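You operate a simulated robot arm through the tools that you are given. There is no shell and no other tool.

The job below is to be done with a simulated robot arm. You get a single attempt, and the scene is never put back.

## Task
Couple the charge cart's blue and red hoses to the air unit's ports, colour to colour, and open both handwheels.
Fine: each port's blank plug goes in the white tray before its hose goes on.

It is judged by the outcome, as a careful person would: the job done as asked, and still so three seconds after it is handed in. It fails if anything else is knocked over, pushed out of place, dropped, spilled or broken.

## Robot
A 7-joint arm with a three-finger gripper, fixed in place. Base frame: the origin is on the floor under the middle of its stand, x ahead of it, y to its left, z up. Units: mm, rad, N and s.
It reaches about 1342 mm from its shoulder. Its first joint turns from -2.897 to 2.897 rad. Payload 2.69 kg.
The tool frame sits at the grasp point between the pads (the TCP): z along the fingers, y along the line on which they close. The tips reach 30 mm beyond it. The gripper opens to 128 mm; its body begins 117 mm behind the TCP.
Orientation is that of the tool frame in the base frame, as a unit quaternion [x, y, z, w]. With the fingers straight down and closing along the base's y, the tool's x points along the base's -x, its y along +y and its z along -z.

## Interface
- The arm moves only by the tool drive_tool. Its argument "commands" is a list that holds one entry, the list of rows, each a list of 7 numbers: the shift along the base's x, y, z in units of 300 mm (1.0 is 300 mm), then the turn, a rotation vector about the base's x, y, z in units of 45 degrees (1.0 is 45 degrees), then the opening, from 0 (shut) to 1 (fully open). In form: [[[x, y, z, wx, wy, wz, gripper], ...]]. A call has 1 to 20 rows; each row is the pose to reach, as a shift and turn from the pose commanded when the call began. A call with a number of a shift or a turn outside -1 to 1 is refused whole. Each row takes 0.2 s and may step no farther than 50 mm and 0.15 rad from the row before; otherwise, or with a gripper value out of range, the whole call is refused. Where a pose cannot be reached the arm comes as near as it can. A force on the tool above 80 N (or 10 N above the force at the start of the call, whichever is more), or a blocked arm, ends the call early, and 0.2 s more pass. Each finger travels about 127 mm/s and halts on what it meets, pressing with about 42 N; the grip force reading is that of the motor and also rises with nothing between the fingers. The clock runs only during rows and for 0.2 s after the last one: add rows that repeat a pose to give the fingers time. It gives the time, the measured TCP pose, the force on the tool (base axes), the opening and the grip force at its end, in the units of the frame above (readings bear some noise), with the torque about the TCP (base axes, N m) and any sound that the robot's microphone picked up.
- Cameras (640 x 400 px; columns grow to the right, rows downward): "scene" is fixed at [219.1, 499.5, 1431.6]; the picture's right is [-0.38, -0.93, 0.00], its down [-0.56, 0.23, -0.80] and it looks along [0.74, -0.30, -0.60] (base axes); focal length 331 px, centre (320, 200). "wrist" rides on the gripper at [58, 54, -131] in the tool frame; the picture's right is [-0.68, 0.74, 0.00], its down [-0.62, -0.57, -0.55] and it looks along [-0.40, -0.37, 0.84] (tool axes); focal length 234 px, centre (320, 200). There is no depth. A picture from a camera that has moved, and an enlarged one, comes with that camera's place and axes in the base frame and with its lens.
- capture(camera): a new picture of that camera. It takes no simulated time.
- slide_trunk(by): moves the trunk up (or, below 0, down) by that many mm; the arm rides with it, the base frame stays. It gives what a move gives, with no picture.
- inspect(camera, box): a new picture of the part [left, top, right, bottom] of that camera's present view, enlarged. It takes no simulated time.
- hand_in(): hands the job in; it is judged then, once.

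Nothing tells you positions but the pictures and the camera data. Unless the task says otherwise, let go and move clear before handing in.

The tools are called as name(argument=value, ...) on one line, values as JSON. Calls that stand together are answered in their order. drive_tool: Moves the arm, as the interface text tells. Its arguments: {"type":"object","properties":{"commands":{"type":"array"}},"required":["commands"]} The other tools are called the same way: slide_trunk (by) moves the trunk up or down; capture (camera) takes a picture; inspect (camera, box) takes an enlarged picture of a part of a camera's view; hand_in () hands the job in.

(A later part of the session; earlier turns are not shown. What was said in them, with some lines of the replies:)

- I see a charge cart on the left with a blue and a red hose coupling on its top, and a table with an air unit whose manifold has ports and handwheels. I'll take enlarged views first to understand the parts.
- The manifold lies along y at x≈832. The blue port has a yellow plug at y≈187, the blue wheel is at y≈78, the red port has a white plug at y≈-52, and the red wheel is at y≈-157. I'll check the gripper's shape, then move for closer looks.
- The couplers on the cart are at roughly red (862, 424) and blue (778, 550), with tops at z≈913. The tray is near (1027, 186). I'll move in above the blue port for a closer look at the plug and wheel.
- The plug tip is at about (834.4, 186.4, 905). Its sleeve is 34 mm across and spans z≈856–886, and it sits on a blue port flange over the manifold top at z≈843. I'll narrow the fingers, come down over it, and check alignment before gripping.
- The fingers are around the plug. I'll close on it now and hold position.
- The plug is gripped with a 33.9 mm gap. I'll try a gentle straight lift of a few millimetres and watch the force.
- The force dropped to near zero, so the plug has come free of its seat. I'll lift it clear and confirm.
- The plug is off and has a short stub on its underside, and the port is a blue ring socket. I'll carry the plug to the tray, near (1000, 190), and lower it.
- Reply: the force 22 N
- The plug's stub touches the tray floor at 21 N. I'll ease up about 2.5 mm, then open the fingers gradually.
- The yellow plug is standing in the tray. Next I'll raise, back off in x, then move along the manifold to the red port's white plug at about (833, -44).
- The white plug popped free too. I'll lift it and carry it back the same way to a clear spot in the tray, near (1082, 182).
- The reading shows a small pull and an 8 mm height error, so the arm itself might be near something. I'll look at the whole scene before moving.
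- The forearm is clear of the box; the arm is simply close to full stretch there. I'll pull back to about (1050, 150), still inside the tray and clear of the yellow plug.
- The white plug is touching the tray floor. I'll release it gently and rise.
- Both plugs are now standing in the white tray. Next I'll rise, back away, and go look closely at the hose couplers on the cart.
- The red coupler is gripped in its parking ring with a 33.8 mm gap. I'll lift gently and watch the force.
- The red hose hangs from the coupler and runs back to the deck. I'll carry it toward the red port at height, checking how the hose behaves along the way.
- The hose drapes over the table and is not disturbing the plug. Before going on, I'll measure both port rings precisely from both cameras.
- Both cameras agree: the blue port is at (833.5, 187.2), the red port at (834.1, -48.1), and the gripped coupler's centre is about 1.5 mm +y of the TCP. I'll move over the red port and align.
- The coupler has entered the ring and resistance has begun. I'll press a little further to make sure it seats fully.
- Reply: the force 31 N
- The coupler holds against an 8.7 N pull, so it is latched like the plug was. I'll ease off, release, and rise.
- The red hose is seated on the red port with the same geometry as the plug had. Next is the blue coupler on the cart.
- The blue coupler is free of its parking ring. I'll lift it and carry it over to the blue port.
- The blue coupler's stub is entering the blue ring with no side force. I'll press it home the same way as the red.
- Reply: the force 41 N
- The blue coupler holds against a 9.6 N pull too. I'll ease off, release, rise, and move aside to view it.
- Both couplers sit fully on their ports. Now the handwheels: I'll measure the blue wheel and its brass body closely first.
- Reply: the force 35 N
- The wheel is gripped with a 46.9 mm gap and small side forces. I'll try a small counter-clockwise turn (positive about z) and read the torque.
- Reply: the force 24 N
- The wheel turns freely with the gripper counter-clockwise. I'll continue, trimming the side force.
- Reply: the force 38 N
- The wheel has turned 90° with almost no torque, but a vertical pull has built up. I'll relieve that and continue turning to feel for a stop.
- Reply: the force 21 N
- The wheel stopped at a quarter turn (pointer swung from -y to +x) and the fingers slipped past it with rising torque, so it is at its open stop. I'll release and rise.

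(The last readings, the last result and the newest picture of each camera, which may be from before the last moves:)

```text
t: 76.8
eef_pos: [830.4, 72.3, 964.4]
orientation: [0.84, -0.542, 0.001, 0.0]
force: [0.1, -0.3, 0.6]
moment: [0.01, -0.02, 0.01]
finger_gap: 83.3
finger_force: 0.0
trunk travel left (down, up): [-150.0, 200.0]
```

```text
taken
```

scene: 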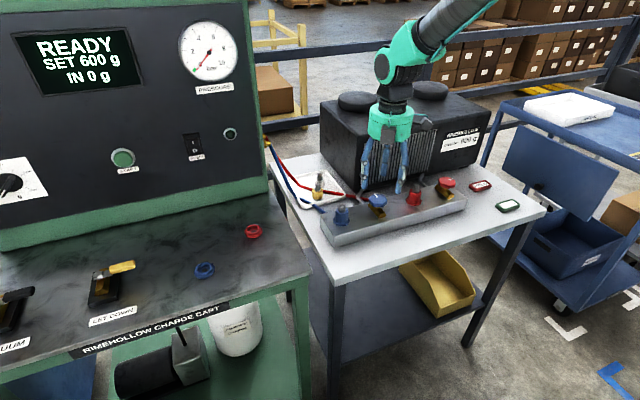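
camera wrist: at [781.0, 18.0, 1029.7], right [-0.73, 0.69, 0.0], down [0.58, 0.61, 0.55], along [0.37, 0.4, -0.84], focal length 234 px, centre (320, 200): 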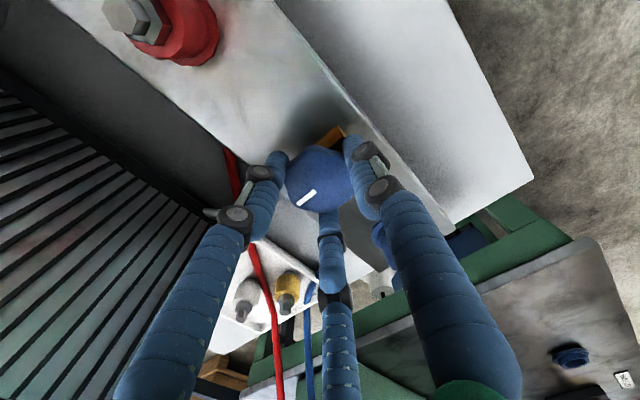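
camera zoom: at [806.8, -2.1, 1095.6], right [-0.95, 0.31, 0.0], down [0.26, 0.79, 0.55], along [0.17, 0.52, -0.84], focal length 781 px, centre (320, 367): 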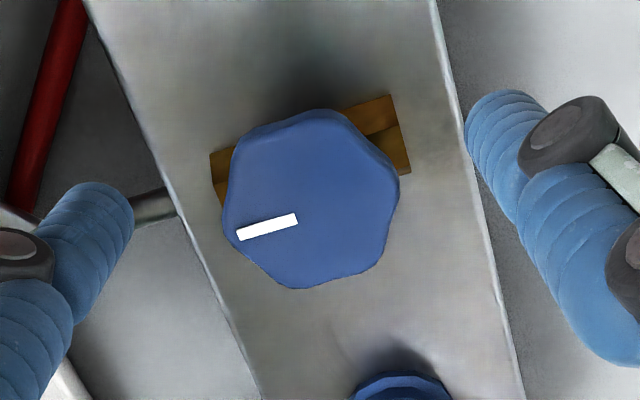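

The blue wheel's pointer now lies along its valve body, which is open. I'll rise, rotate the gripper back to its starting orientation, and move to the red wheel.

drive_tool(commands=[[[0, 0, 0.06, 0, 0, -0.16, 0.65], [0.004, -0.1, 0.07, 0, 0, -0.32, 0.65], [0.008, -0.2, 0.07, 0, 0, -0.48, 0.65], [0.012, -0.3, 0.07, 0, 0, -0.64, 0.65], [0.012, -0.4, 0.07, 0, 0, -0.8, 0.65], [0.012, -0.5, 0.07, 0, 0, -0.98, 0.65], [0.012, -0.5, 0.07, 0, 0, -0.98, 0.65]]])

drive_tool(commands=[[[0, -0.06, 0, 0, 0, -0.16, 0.65], [0, -0.12, 0, 0, 0, -0.32, 0.65], [0, -0.18, 0, 0, 0, -0.48, 0.65], [0, -0.24, 0, 0, 0, -0.64, 0.65], [0, -0.269, 0, 0, 0, -0.8, 0.65], [0, -0.269, 0, 0, 0, -0.98, 0.65], [0, -0.269, 0, 0, 0, -0.98, 0.65]]])

drive_tool(commands=[[[0, 0, 0, 0, 0, -0.15, 0.65], [0, 0, 0, 0, 0, -0.3, 0.65], [0, 0, 0, 0, 0, -0.45, 0.65], [0, 0, 0, 0, 0, -0.6, 0.65], [0, 0, 0, 0, 0, -0.6, 0.65]]])

capture(camera="wrist")

inspect(camera="wrist", box=[240, 80, 400, 200])

inspect(camera="scene", box=[400, 150, 490, 220])

```text
t: 78.4
eef_pos: [836.0, -76.4, 983.2]
orientation: [-0.575, 0.818, -0.001, 0.0]
force: [-0.2, -0.7, -0.1]
moment: [0.05, 0.02, 0.01]
finger_gap: 82.8
finger_force: 0.0
trunk travel left (down, up): [-150.0, 200.0]
```

```text
t: 80.0
eef_pos: [835.7, -156.8, 983.6]
orientation: [-0.225, 0.974, 0.0, 0.0]
force: [-1.1, 0.0, -0.3]
moment: [-0.04, -0.01, 0.05]
finger_gap: 83.1
finger_force: 0.1
trunk travel left (down, up): [-150.0, 200.0]
```

```text
t: 81.2
eef_pos: [836.9, -156.2, 984.2]
orientation: [0.008, 1.0, 0.0, 0.0]
force: [0.6, -0.9, 0.2]
moment: [0.02, 0.0, -0.02]
finger_gap: 83.2
finger_force: 0.0
trunk travel left (down, up): [-150.0, 200.0]
```

```text
taken
camera wrist: at [779.1, -101.1, 1115.3], right [0.69, 0.73, 0.0], down [0.61, -0.58, 0.55], along [0.4, -0.38, -0.84], focal length 234 px, centre (320, 200)
```

wrist: 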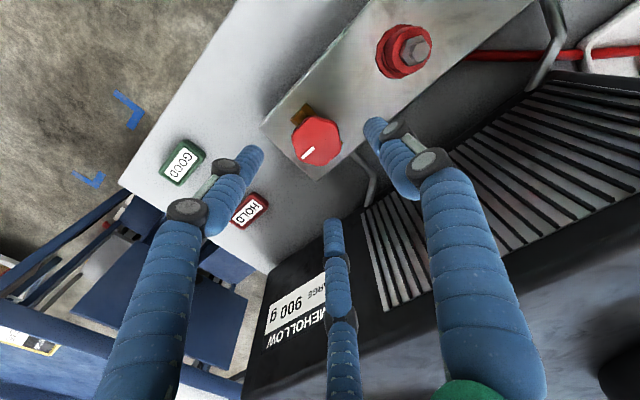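

```text
3.33 times, centred on (320, 140) of wrist
camera zoom: at [779.1, -101.1, 1115.3], right [0.69, 0.73, 0.0], down [0.61, -0.58, 0.55], along [0.4, -0.38, -0.84], focal length 781 px, centre (320, 400)
```

zoom: 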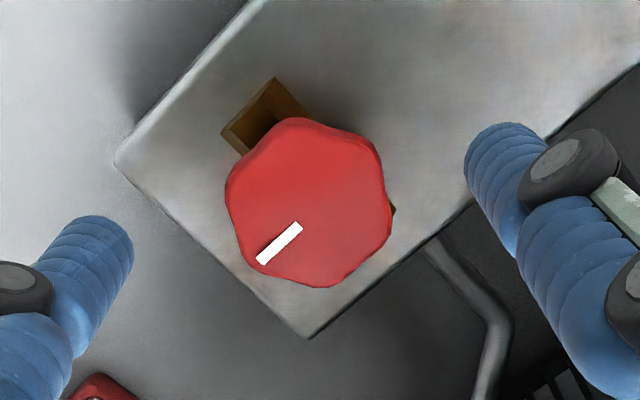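

```text
5.71 times, centred on (445, 185) of scene
camera zoom: at [219.1, 499.5, 1431.6], right [-0.38, -0.93, 0.0], down [-0.56, 0.23, -0.8], along [0.74, -0.3, -0.6], focal length 1890 px, centre (-394, 286)
```

zoom: 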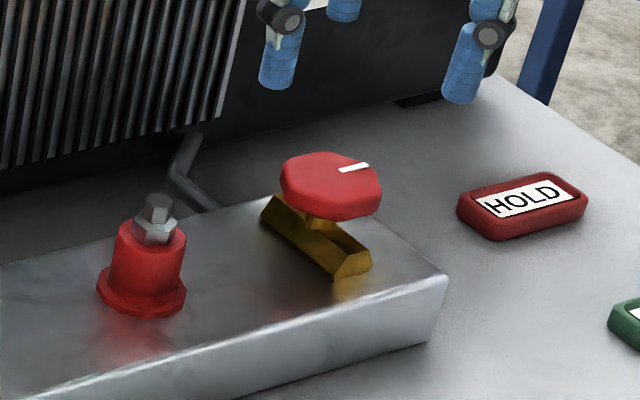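

drive_tool(commands=[[[-0.001, -0.008, -0.1, 0, 0, 0.02, 0.62], [-0.001, -0.008, -0.2, 0, 0, 0.02, 0.62], [-0.001, -0.008, -0.29, 0, 0, 0.02, 0.62], [-0.001, -0.008, -0.29, 0, 0, 0.02, 0.62]]])

inspect(camera="wrist", box=[240, 100, 400, 220])

inspect(camera="scene", box=[400, 150, 490, 220])

```text
t: 82.2
eef_pos: [835.7, -159.6, 896.3]
orientation: [0.0, 1.0, -0.001, 0.0]
force: [0.3, 0.0, 0.3]
moment: [0.03, 0.03, 0.0]
finger_gap: 79.0
finger_force: 0.1
trunk travel left (down, up): [-150.0, 200.0]
```

```text
3.33 times, centred on (320, 160) of wrist
camera zoom: at [778.3, -105.2, 1028.5], right [0.68, 0.74, 0.0], down [0.62, -0.57, 0.55], along [0.4, -0.37, -0.84], focal length 781 px, centre (320, 333)
```

zoom: 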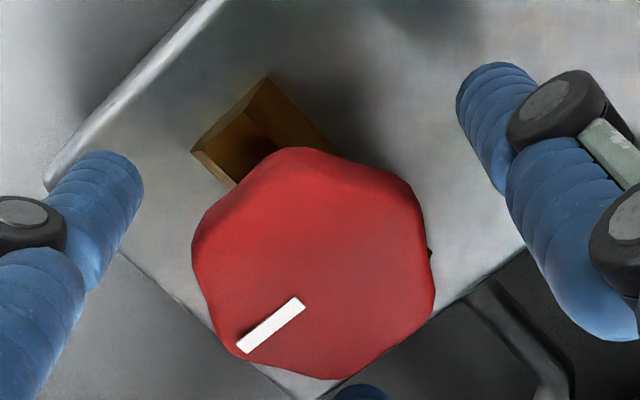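

```text
5.71 times, centred on (445, 185) of scene
camera zoom: at [219.1, 499.5, 1431.6], right [-0.38, -0.93, 0.0], down [-0.56, 0.23, -0.8], along [0.74, -0.3, -0.6], focal length 1890 px, centre (-394, 286)
```

zoom: 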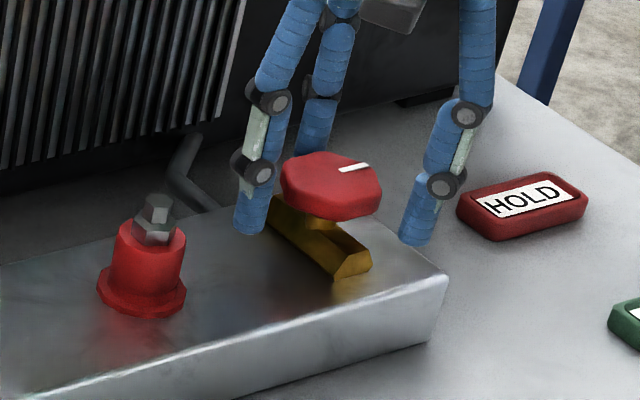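

drive_tool(commands=[[[0, 0, 0, 0, 0, 0, 0.55], [0, 0, 0, 0, 0, 0, 0.45], [0, 0, 0, 0, 0, 0, 0.35], [0, 0, 0, 0, 0, 0, 0.2], [0, 0, 0, 0, 0, 0, 0.2], [0, 0, 0, 0, 0, 0, 0.2]]])

inspect(camera="wrist", box=[240, 100, 400, 220])

```text
t: 83.6
eef_pos: [834.9, -159.2, 895.3]
orientation: [0.0, 1.0, 0.0, 0.0]
force: [-8.1, 2.3, 1.9]
moment: [0.03, 0.37, 0.04]
finger_gap: 46.9
finger_force: 45.0
trunk travel left (down, up): [-150.0, 200.0]
```

```text
3.33 times, centred on (320, 160) of wrist
camera zoom: at [777.3, -105.0, 1028.7], right [0.68, 0.74, 0.0], down [0.62, -0.57, 0.55], along [0.4, -0.37, -0.84], focal length 781 px, centre (320, 333)
```

zoom: 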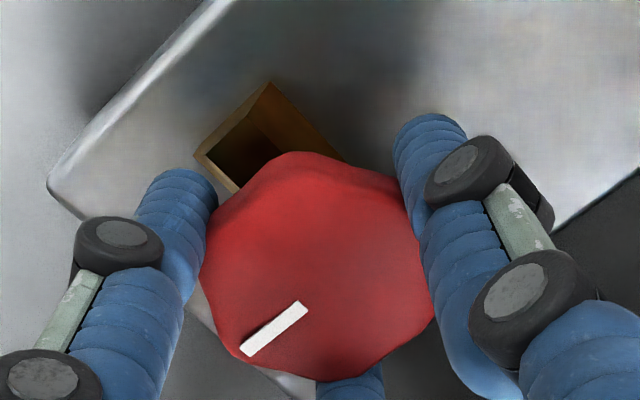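

The red wheel is gripped well with low side forces. I'll turn it counter-clockwise in stages while watching the readings.

drive_tool(commands=[[[-0.004, 0.001, 0, 0, 0, 0.13, 0.2], [-0.005, 0.001, 0, 0, 0, 0.26, 0.2], [-0.006, 0.001, 0, 0, 0, 0.39, 0.2], [-0.007, 0.002, 0, 0, 0, 0.52, 0.2], [-0.008, 0.002, 0, 0, 0, 0.65, 0.2], [-0.008, 0.002, 0, 0, 0, 0.78, 0.2], [-0.008, 0.002, 0, 0, 0, 0.9, 0.2]]])

inspect(camera="scene", box=[400, 150, 490, 220])

```text
t: 85.2
eef_pos: [834.3, -158.4, 895.5]
orientation: [-0.347, 0.938, 0.0, 0.001]
force: [9.3, -6.7, -2.1]
moment: [0.08, 0.05, -0.02]
finger_gap: 46.9
finger_force: 44.8
trunk travel left (down, up): [-150.0, 200.0]
```

```text
5.71 times, centred on (445, 185) of scene
camera zoom: at [219.1, 499.5, 1431.6], right [-0.38, -0.93, 0.0], down [-0.56, 0.23, -0.8], along [0.74, -0.3, -0.6], focal length 1890 px, centre (-394, 286)
```

zoom: 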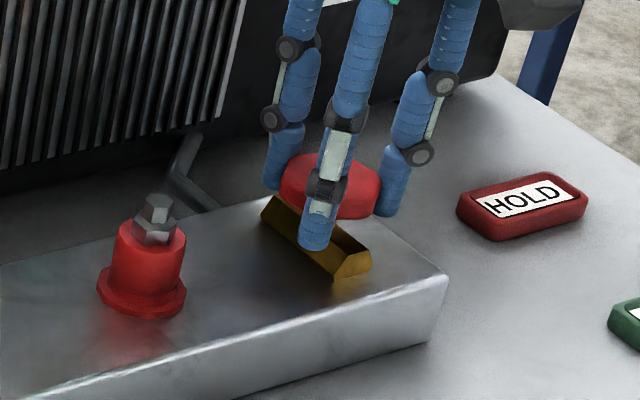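

drive_tool(commands=[[[0.001, 0, 0, 0, 0, 0.13, 0.2], [0.002, 0, 0, 0, 0, 0.26, 0.2], [0.002, 0, 0, 0, 0, 0.39, 0.2], [0.002, 0, 0, 0, 0, 0.52, 0.2], [0.002, 0, 0, 0, 0, 0.65, 0.2], [0.002, 0, 0, 0, 0, 0.78, 0.2], [0.002, 0, 0, 0, 0, 0.91, 0.2]]])

inspect(camera="scene", box=[400, 150, 490, 220])

inspect(camera="wrist", box=[240, 100, 400, 220])

```text
t: 86.8
eef_pos: [835.3, -160.1, 896.7]
orientation: [-0.653, 0.757, -0.002, 0.0]
force: [10.8, -28.5, 7.6]
moment: [-0.86, -0.35, -0.01]
finger_gap: 46.8
finger_force: 45.1
trunk travel left (down, up): [-150.0, 200.0]
```

```text
5.71 times, centred on (445, 185) of scene
camera zoom: at [219.1, 499.5, 1431.6], right [-0.38, -0.93, 0.0], down [-0.56, 0.23, -0.8], along [0.74, -0.3, -0.6], focal length 1890 px, centre (-394, 286)
```

zoom: 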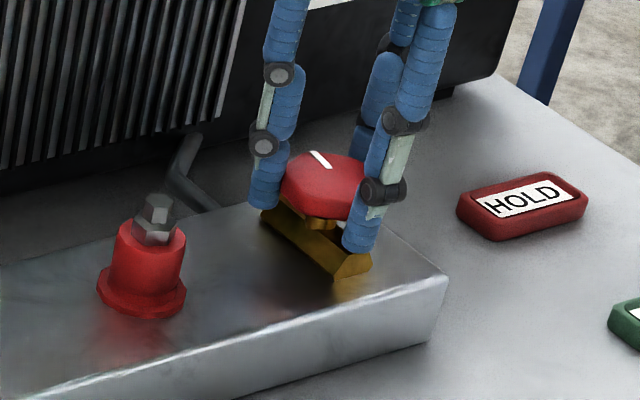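

```text
3.33 times, centred on (320, 160) of wrist
camera zoom: at [773.1, -209.1, 1028.5], right [-0.63, 0.78, 0.0], down [0.65, 0.53, 0.55], along [0.43, 0.35, -0.84], focal length 781 px, centre (320, 333)
```

zoom: 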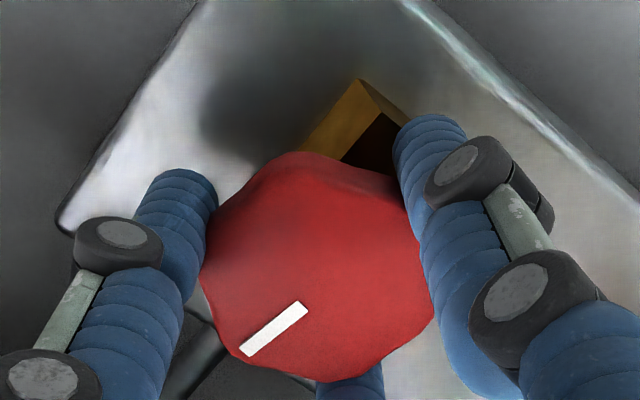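

drive_tool(commands=[[[0.003, -0.005, 0, 0, 0, 0.07, 0.2], [0.004, -0.009, 0, 0, 0, 0.14, 0.2], [0.004, -0.009, 0, 0, 0, 0.21, 0.2], [0.004, -0.009, 0, 0, 0, 0.28, 0.2], [0.004, -0.009, 0, 0, 0, 0.36, 0.2]]])

inspect(camera="wrist", box=[240, 100, 400, 220])

inspect(camera="scene", box=[400, 150, 490, 220])

```text
t: 88.0
eef_pos: [834.7, -159.9, 895.8]
orientation: [0.754, -0.657, 0.0, 0.0]
force: [7.7, 12.8, 5.4]
moment: [0.53, -0.13, -0.36]
finger_gap: 46.6
finger_force: 45.4
trunk travel left (down, up): [-150.0, 200.0]
```

```text
3.33 times, centred on (320, 160) of wrist
camera zoom: at [790.2, -224.1, 1028.0], right [-0.82, 0.57, 0.0], down [0.48, 0.69, 0.55], along [0.31, 0.45, -0.84], focal length 781 px, centre (320, 333)
```

zoom: 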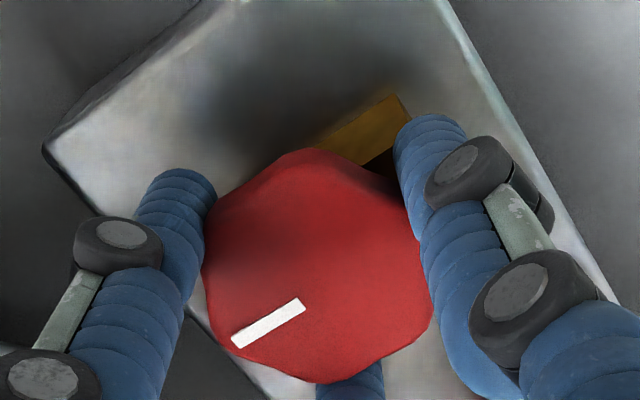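

```text
5.71 times, centred on (445, 185) of scene
camera zoom: at [219.1, 499.5, 1431.6], right [-0.38, -0.93, 0.0], down [-0.56, 0.23, -0.8], along [0.74, -0.3, -0.6], focal length 1890 px, centre (-394, 286)
```

zoom: 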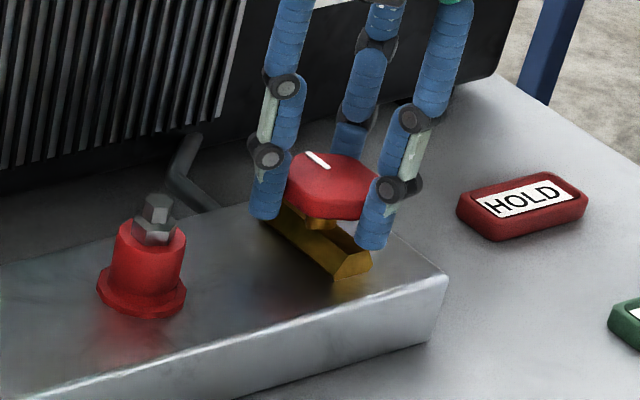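

drive_tool(commands=[[[0, 0, 0, 0, 0, 0.1, 0.2], [0, 0, 0, 0, 0, 0.2, 0.2], [0, 0, 0, 0, 0, 0.2, 0.2]]])

drive_tool(commands=[[[0, 0, 0, 0, 0, 0, 0.3], [0, 0, 0, 0, 0, 0, 0.4], [0, 0, 0, 0, 0, 0, 0.5], [0, 0, 0, 0, 0, 0, 0.6], [0, 0, 0, 0, 0, 0, 0.65], [0, 0, 0.1, 0, 0, 0, 0.65], [0, 0, 0.24, 0, 0, 0, 0.65], [0, 0, 0.36, 0, 0, 0, 0.65], [0, 0, 0.36, 0, 0, 0, 0.65]]])

inspect(camera="wrist", box=[200, 60, 440, 220])

inspect(camera="scene", box=[270, 130, 510, 270])

capture(camera="scene")

```text
t: 88.8
eef_pos: [835.9, -159.6, 896.0]
orientation: [0.802, -0.597, 0.0, 0.001]
force: [11.8, 21.7, -2.7]
moment: [0.59, -0.55, -0.21]
finger_gap: 46.8
finger_force: 44.8
trunk travel left (down, up): [-150.0, 200.0]
```

```text
t: 90.8
eef_pos: [834.4, -161.1, 1003.7]
orientation: [0.803, -0.596, -0.001, 0.0]
force: [0.3, 0.1, 0.6]
moment: [0.0, -0.04, 0.01]
finger_gap: 83.1
finger_force: 0.1
trunk travel left (down, up): [-150.0, 200.0]
```

```text
2.50 times, centred on (320, 140) of wrist
camera zoom: at [800.0, -231.3, 1135.5], right [-0.9, 0.44, 0.0], down [0.37, 0.75, 0.55], along [0.24, 0.49, -0.84], focal length 585 px, centre (320, 350)
```

zoom: 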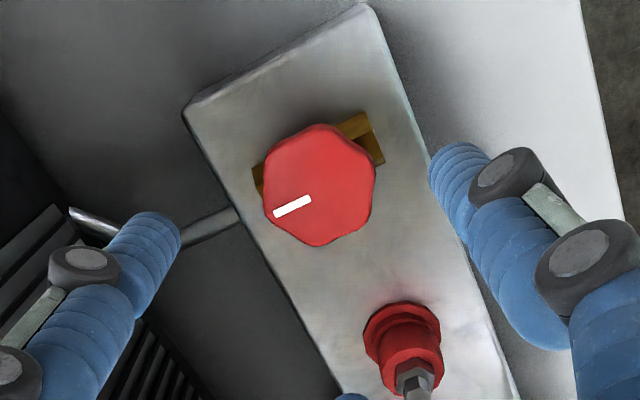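

```text
2.67 times, centred on (390, 200) of scene
camera zoom: at [219.1, 499.5, 1431.6], right [-0.38, -0.93, 0.0], down [-0.56, 0.23, -0.8], along [0.74, -0.3, -0.6], focal length 882 px, centre (133, 200)
```

zoom: 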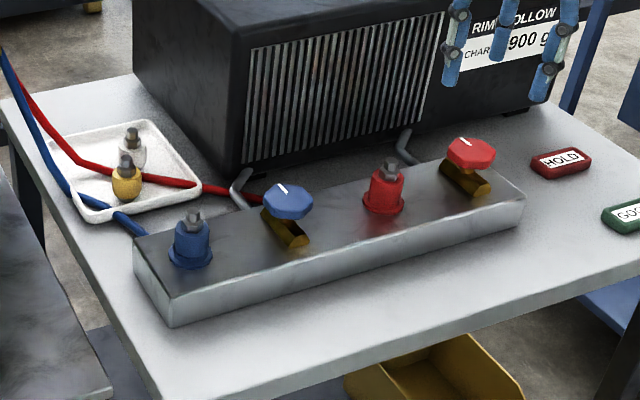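

```text
taken
```

scene: 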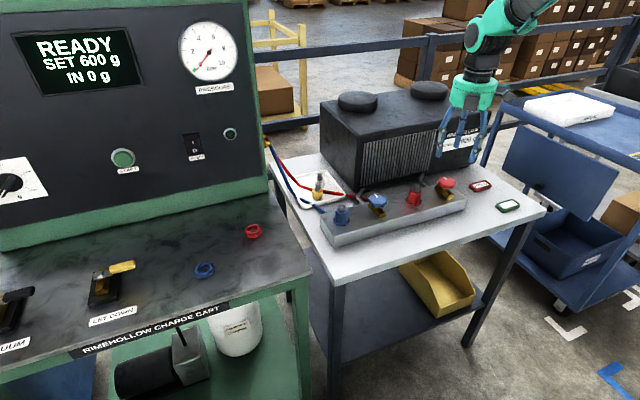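

Both pointers now look aligned with their valve bodies. I'll zoom in to confirm both wheels' angles and that everything else is in place.

inspect(camera="scene", box=[360, 180, 400, 225])

inspect(camera="scene", box=[425, 165, 470, 210])

inspect(camera="wrist", box=[285, 95, 365, 175])

inspect(camera="scene", box=[260, 140, 360, 220])

```text
8.89 times, centred on (380, 202) of scene
camera zoom: at [219.1, 499.5, 1431.6], right [-0.38, -0.93, 0.0], down [-0.56, 0.23, -0.8], along [0.74, -0.3, -0.6], focal length 2940 px, centre (-213, 178)
```

zoom: 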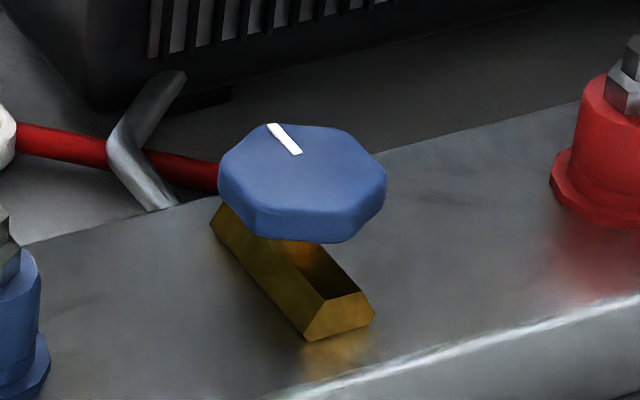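

```text
8.89 times, centred on (448, 188) of scene
camera zoom: at [219.1, 499.5, 1431.6], right [-0.38, -0.93, 0.0], down [-0.56, 0.23, -0.8], along [0.74, -0.3, -0.6], focal length 2940 px, centre (-813, 311)
```

zoom: 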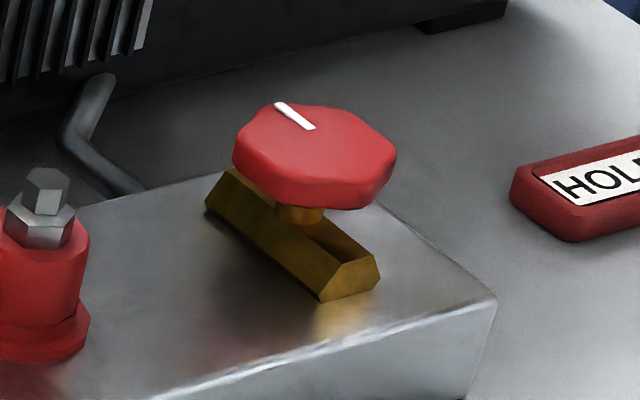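

```text
5.00 times, centred on (325, 135) of wrist
camera zoom: at [800.0, -231.3, 1135.5], right [-0.9, 0.44, 0.0], down [0.37, 0.75, 0.55], along [0.24, 0.49, -0.84], focal length 1171 px, centre (295, 525)
```

zoom: 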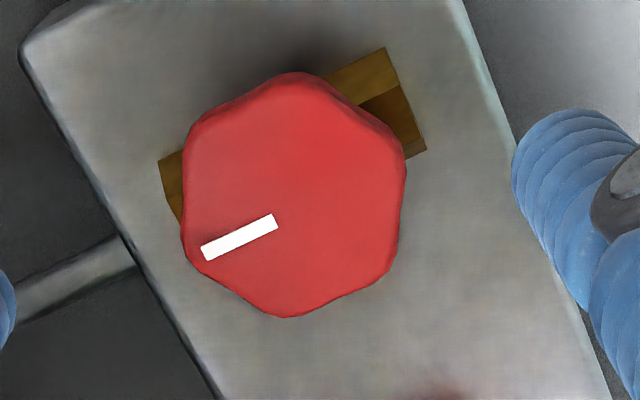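

```text
5.00 times, centred on (310, 180) of scene
camera zoom: at [219.1, 499.5, 1431.6], right [-0.38, -0.93, 0.0], down [-0.56, 0.23, -0.8], along [0.74, -0.3, -0.6], focal length 1654 px, centre (370, 300)
```

zoom: 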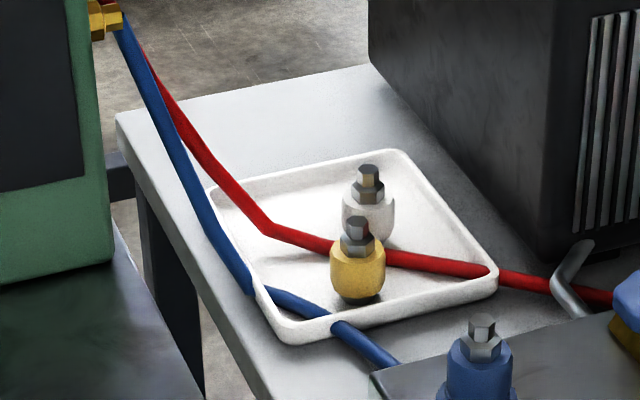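

Everything checks out: both couplers are seated on matching ports, both wheels are at their open stops, and both plugs stand in the tray. I'll move the arm well clear and take one last look.

drive_tool(commands=[[[0, 0, 0.14, 0, 0, 0, 0.65], [0, 0, 0.28, 0, 0, 0, 0.65], [-0.1, 0, 0.4, 0, 0, 0, 0.7], [-0.24, 0, 0.42, 0, 0, 0, 0.8], [-0.38, 0, 0.42, 0, 0, 0, 0.9], [-0.5, 0, 0.42, 0, 0, 0, 1.0], [-0.5, 0, 0.42, 0, 0, 0, 1.0]]])

capture(camera="scene")

inspect(camera="scene", box=[270, 130, 510, 270])

```text
t: 92.4
eef_pos: [684.0, -158.7, 1130.5]
orientation: [0.802, -0.598, 0.0, -0.001]
force: [0.1, -0.6, 0.1]
moment: [0.04, -0.05, 0.02]
finger_gap: 128.0
finger_force: 0.1
trunk travel left (down, up): [-150.0, 200.0]
```

```text
taken
```

scene: 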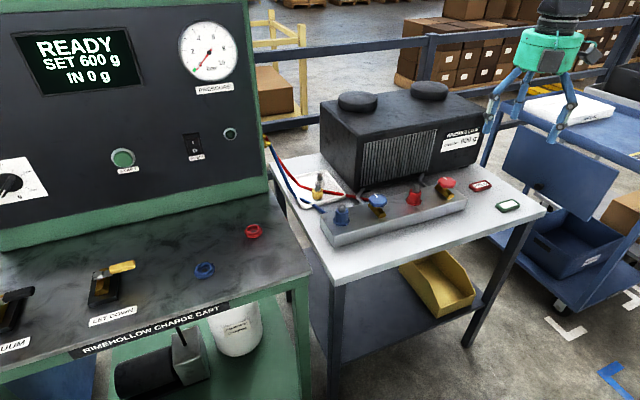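

```text
2.67 times, centred on (390, 200) of scene
camera zoom: at [219.1, 499.5, 1431.6], right [-0.38, -0.93, 0.0], down [-0.56, 0.23, -0.8], along [0.74, -0.3, -0.6], focal length 882 px, centre (133, 200)
```

zoom: 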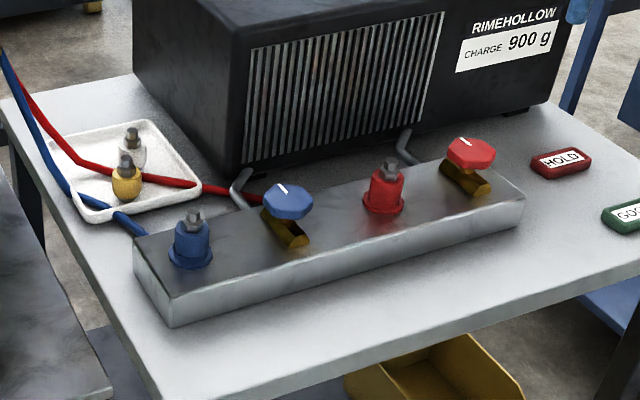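

Blue is on blue and red is on red, both handwheels are open, both plugs are in the white tray, and the arm is clear with nothing disturbed. The cart shows SET 600 g while the unit's label says 900 g; changing that wasn't part of the job, so I left it alone. I'm handing in now.

hand_in()

```text
The job is handed in.
```

The job is done and handed in: the blue and red hoses are coupled to the matching ports, and both handwheels are open.

- **Plugs:** Each blank plug came off and went into the white tray before its hose went on. Both are standing in the tray.
- **Hoses:** Both couplers are pressed fully home. Each held when I pulled back on it with roughly 9 N.
- **Handwheels:** Each turned a quarter turn counter-clockwise until it stopped. Both pointers now lie along their valve bodies.
- **Surroundings:** In the last pictures nothing had been knocked over or pushed out of place, and the arm is clear.

The cart's screen is set to 600 g, but the label on the air unit says 900 g. Changing that wasn't part of the job, so I left it. Check it before charging.
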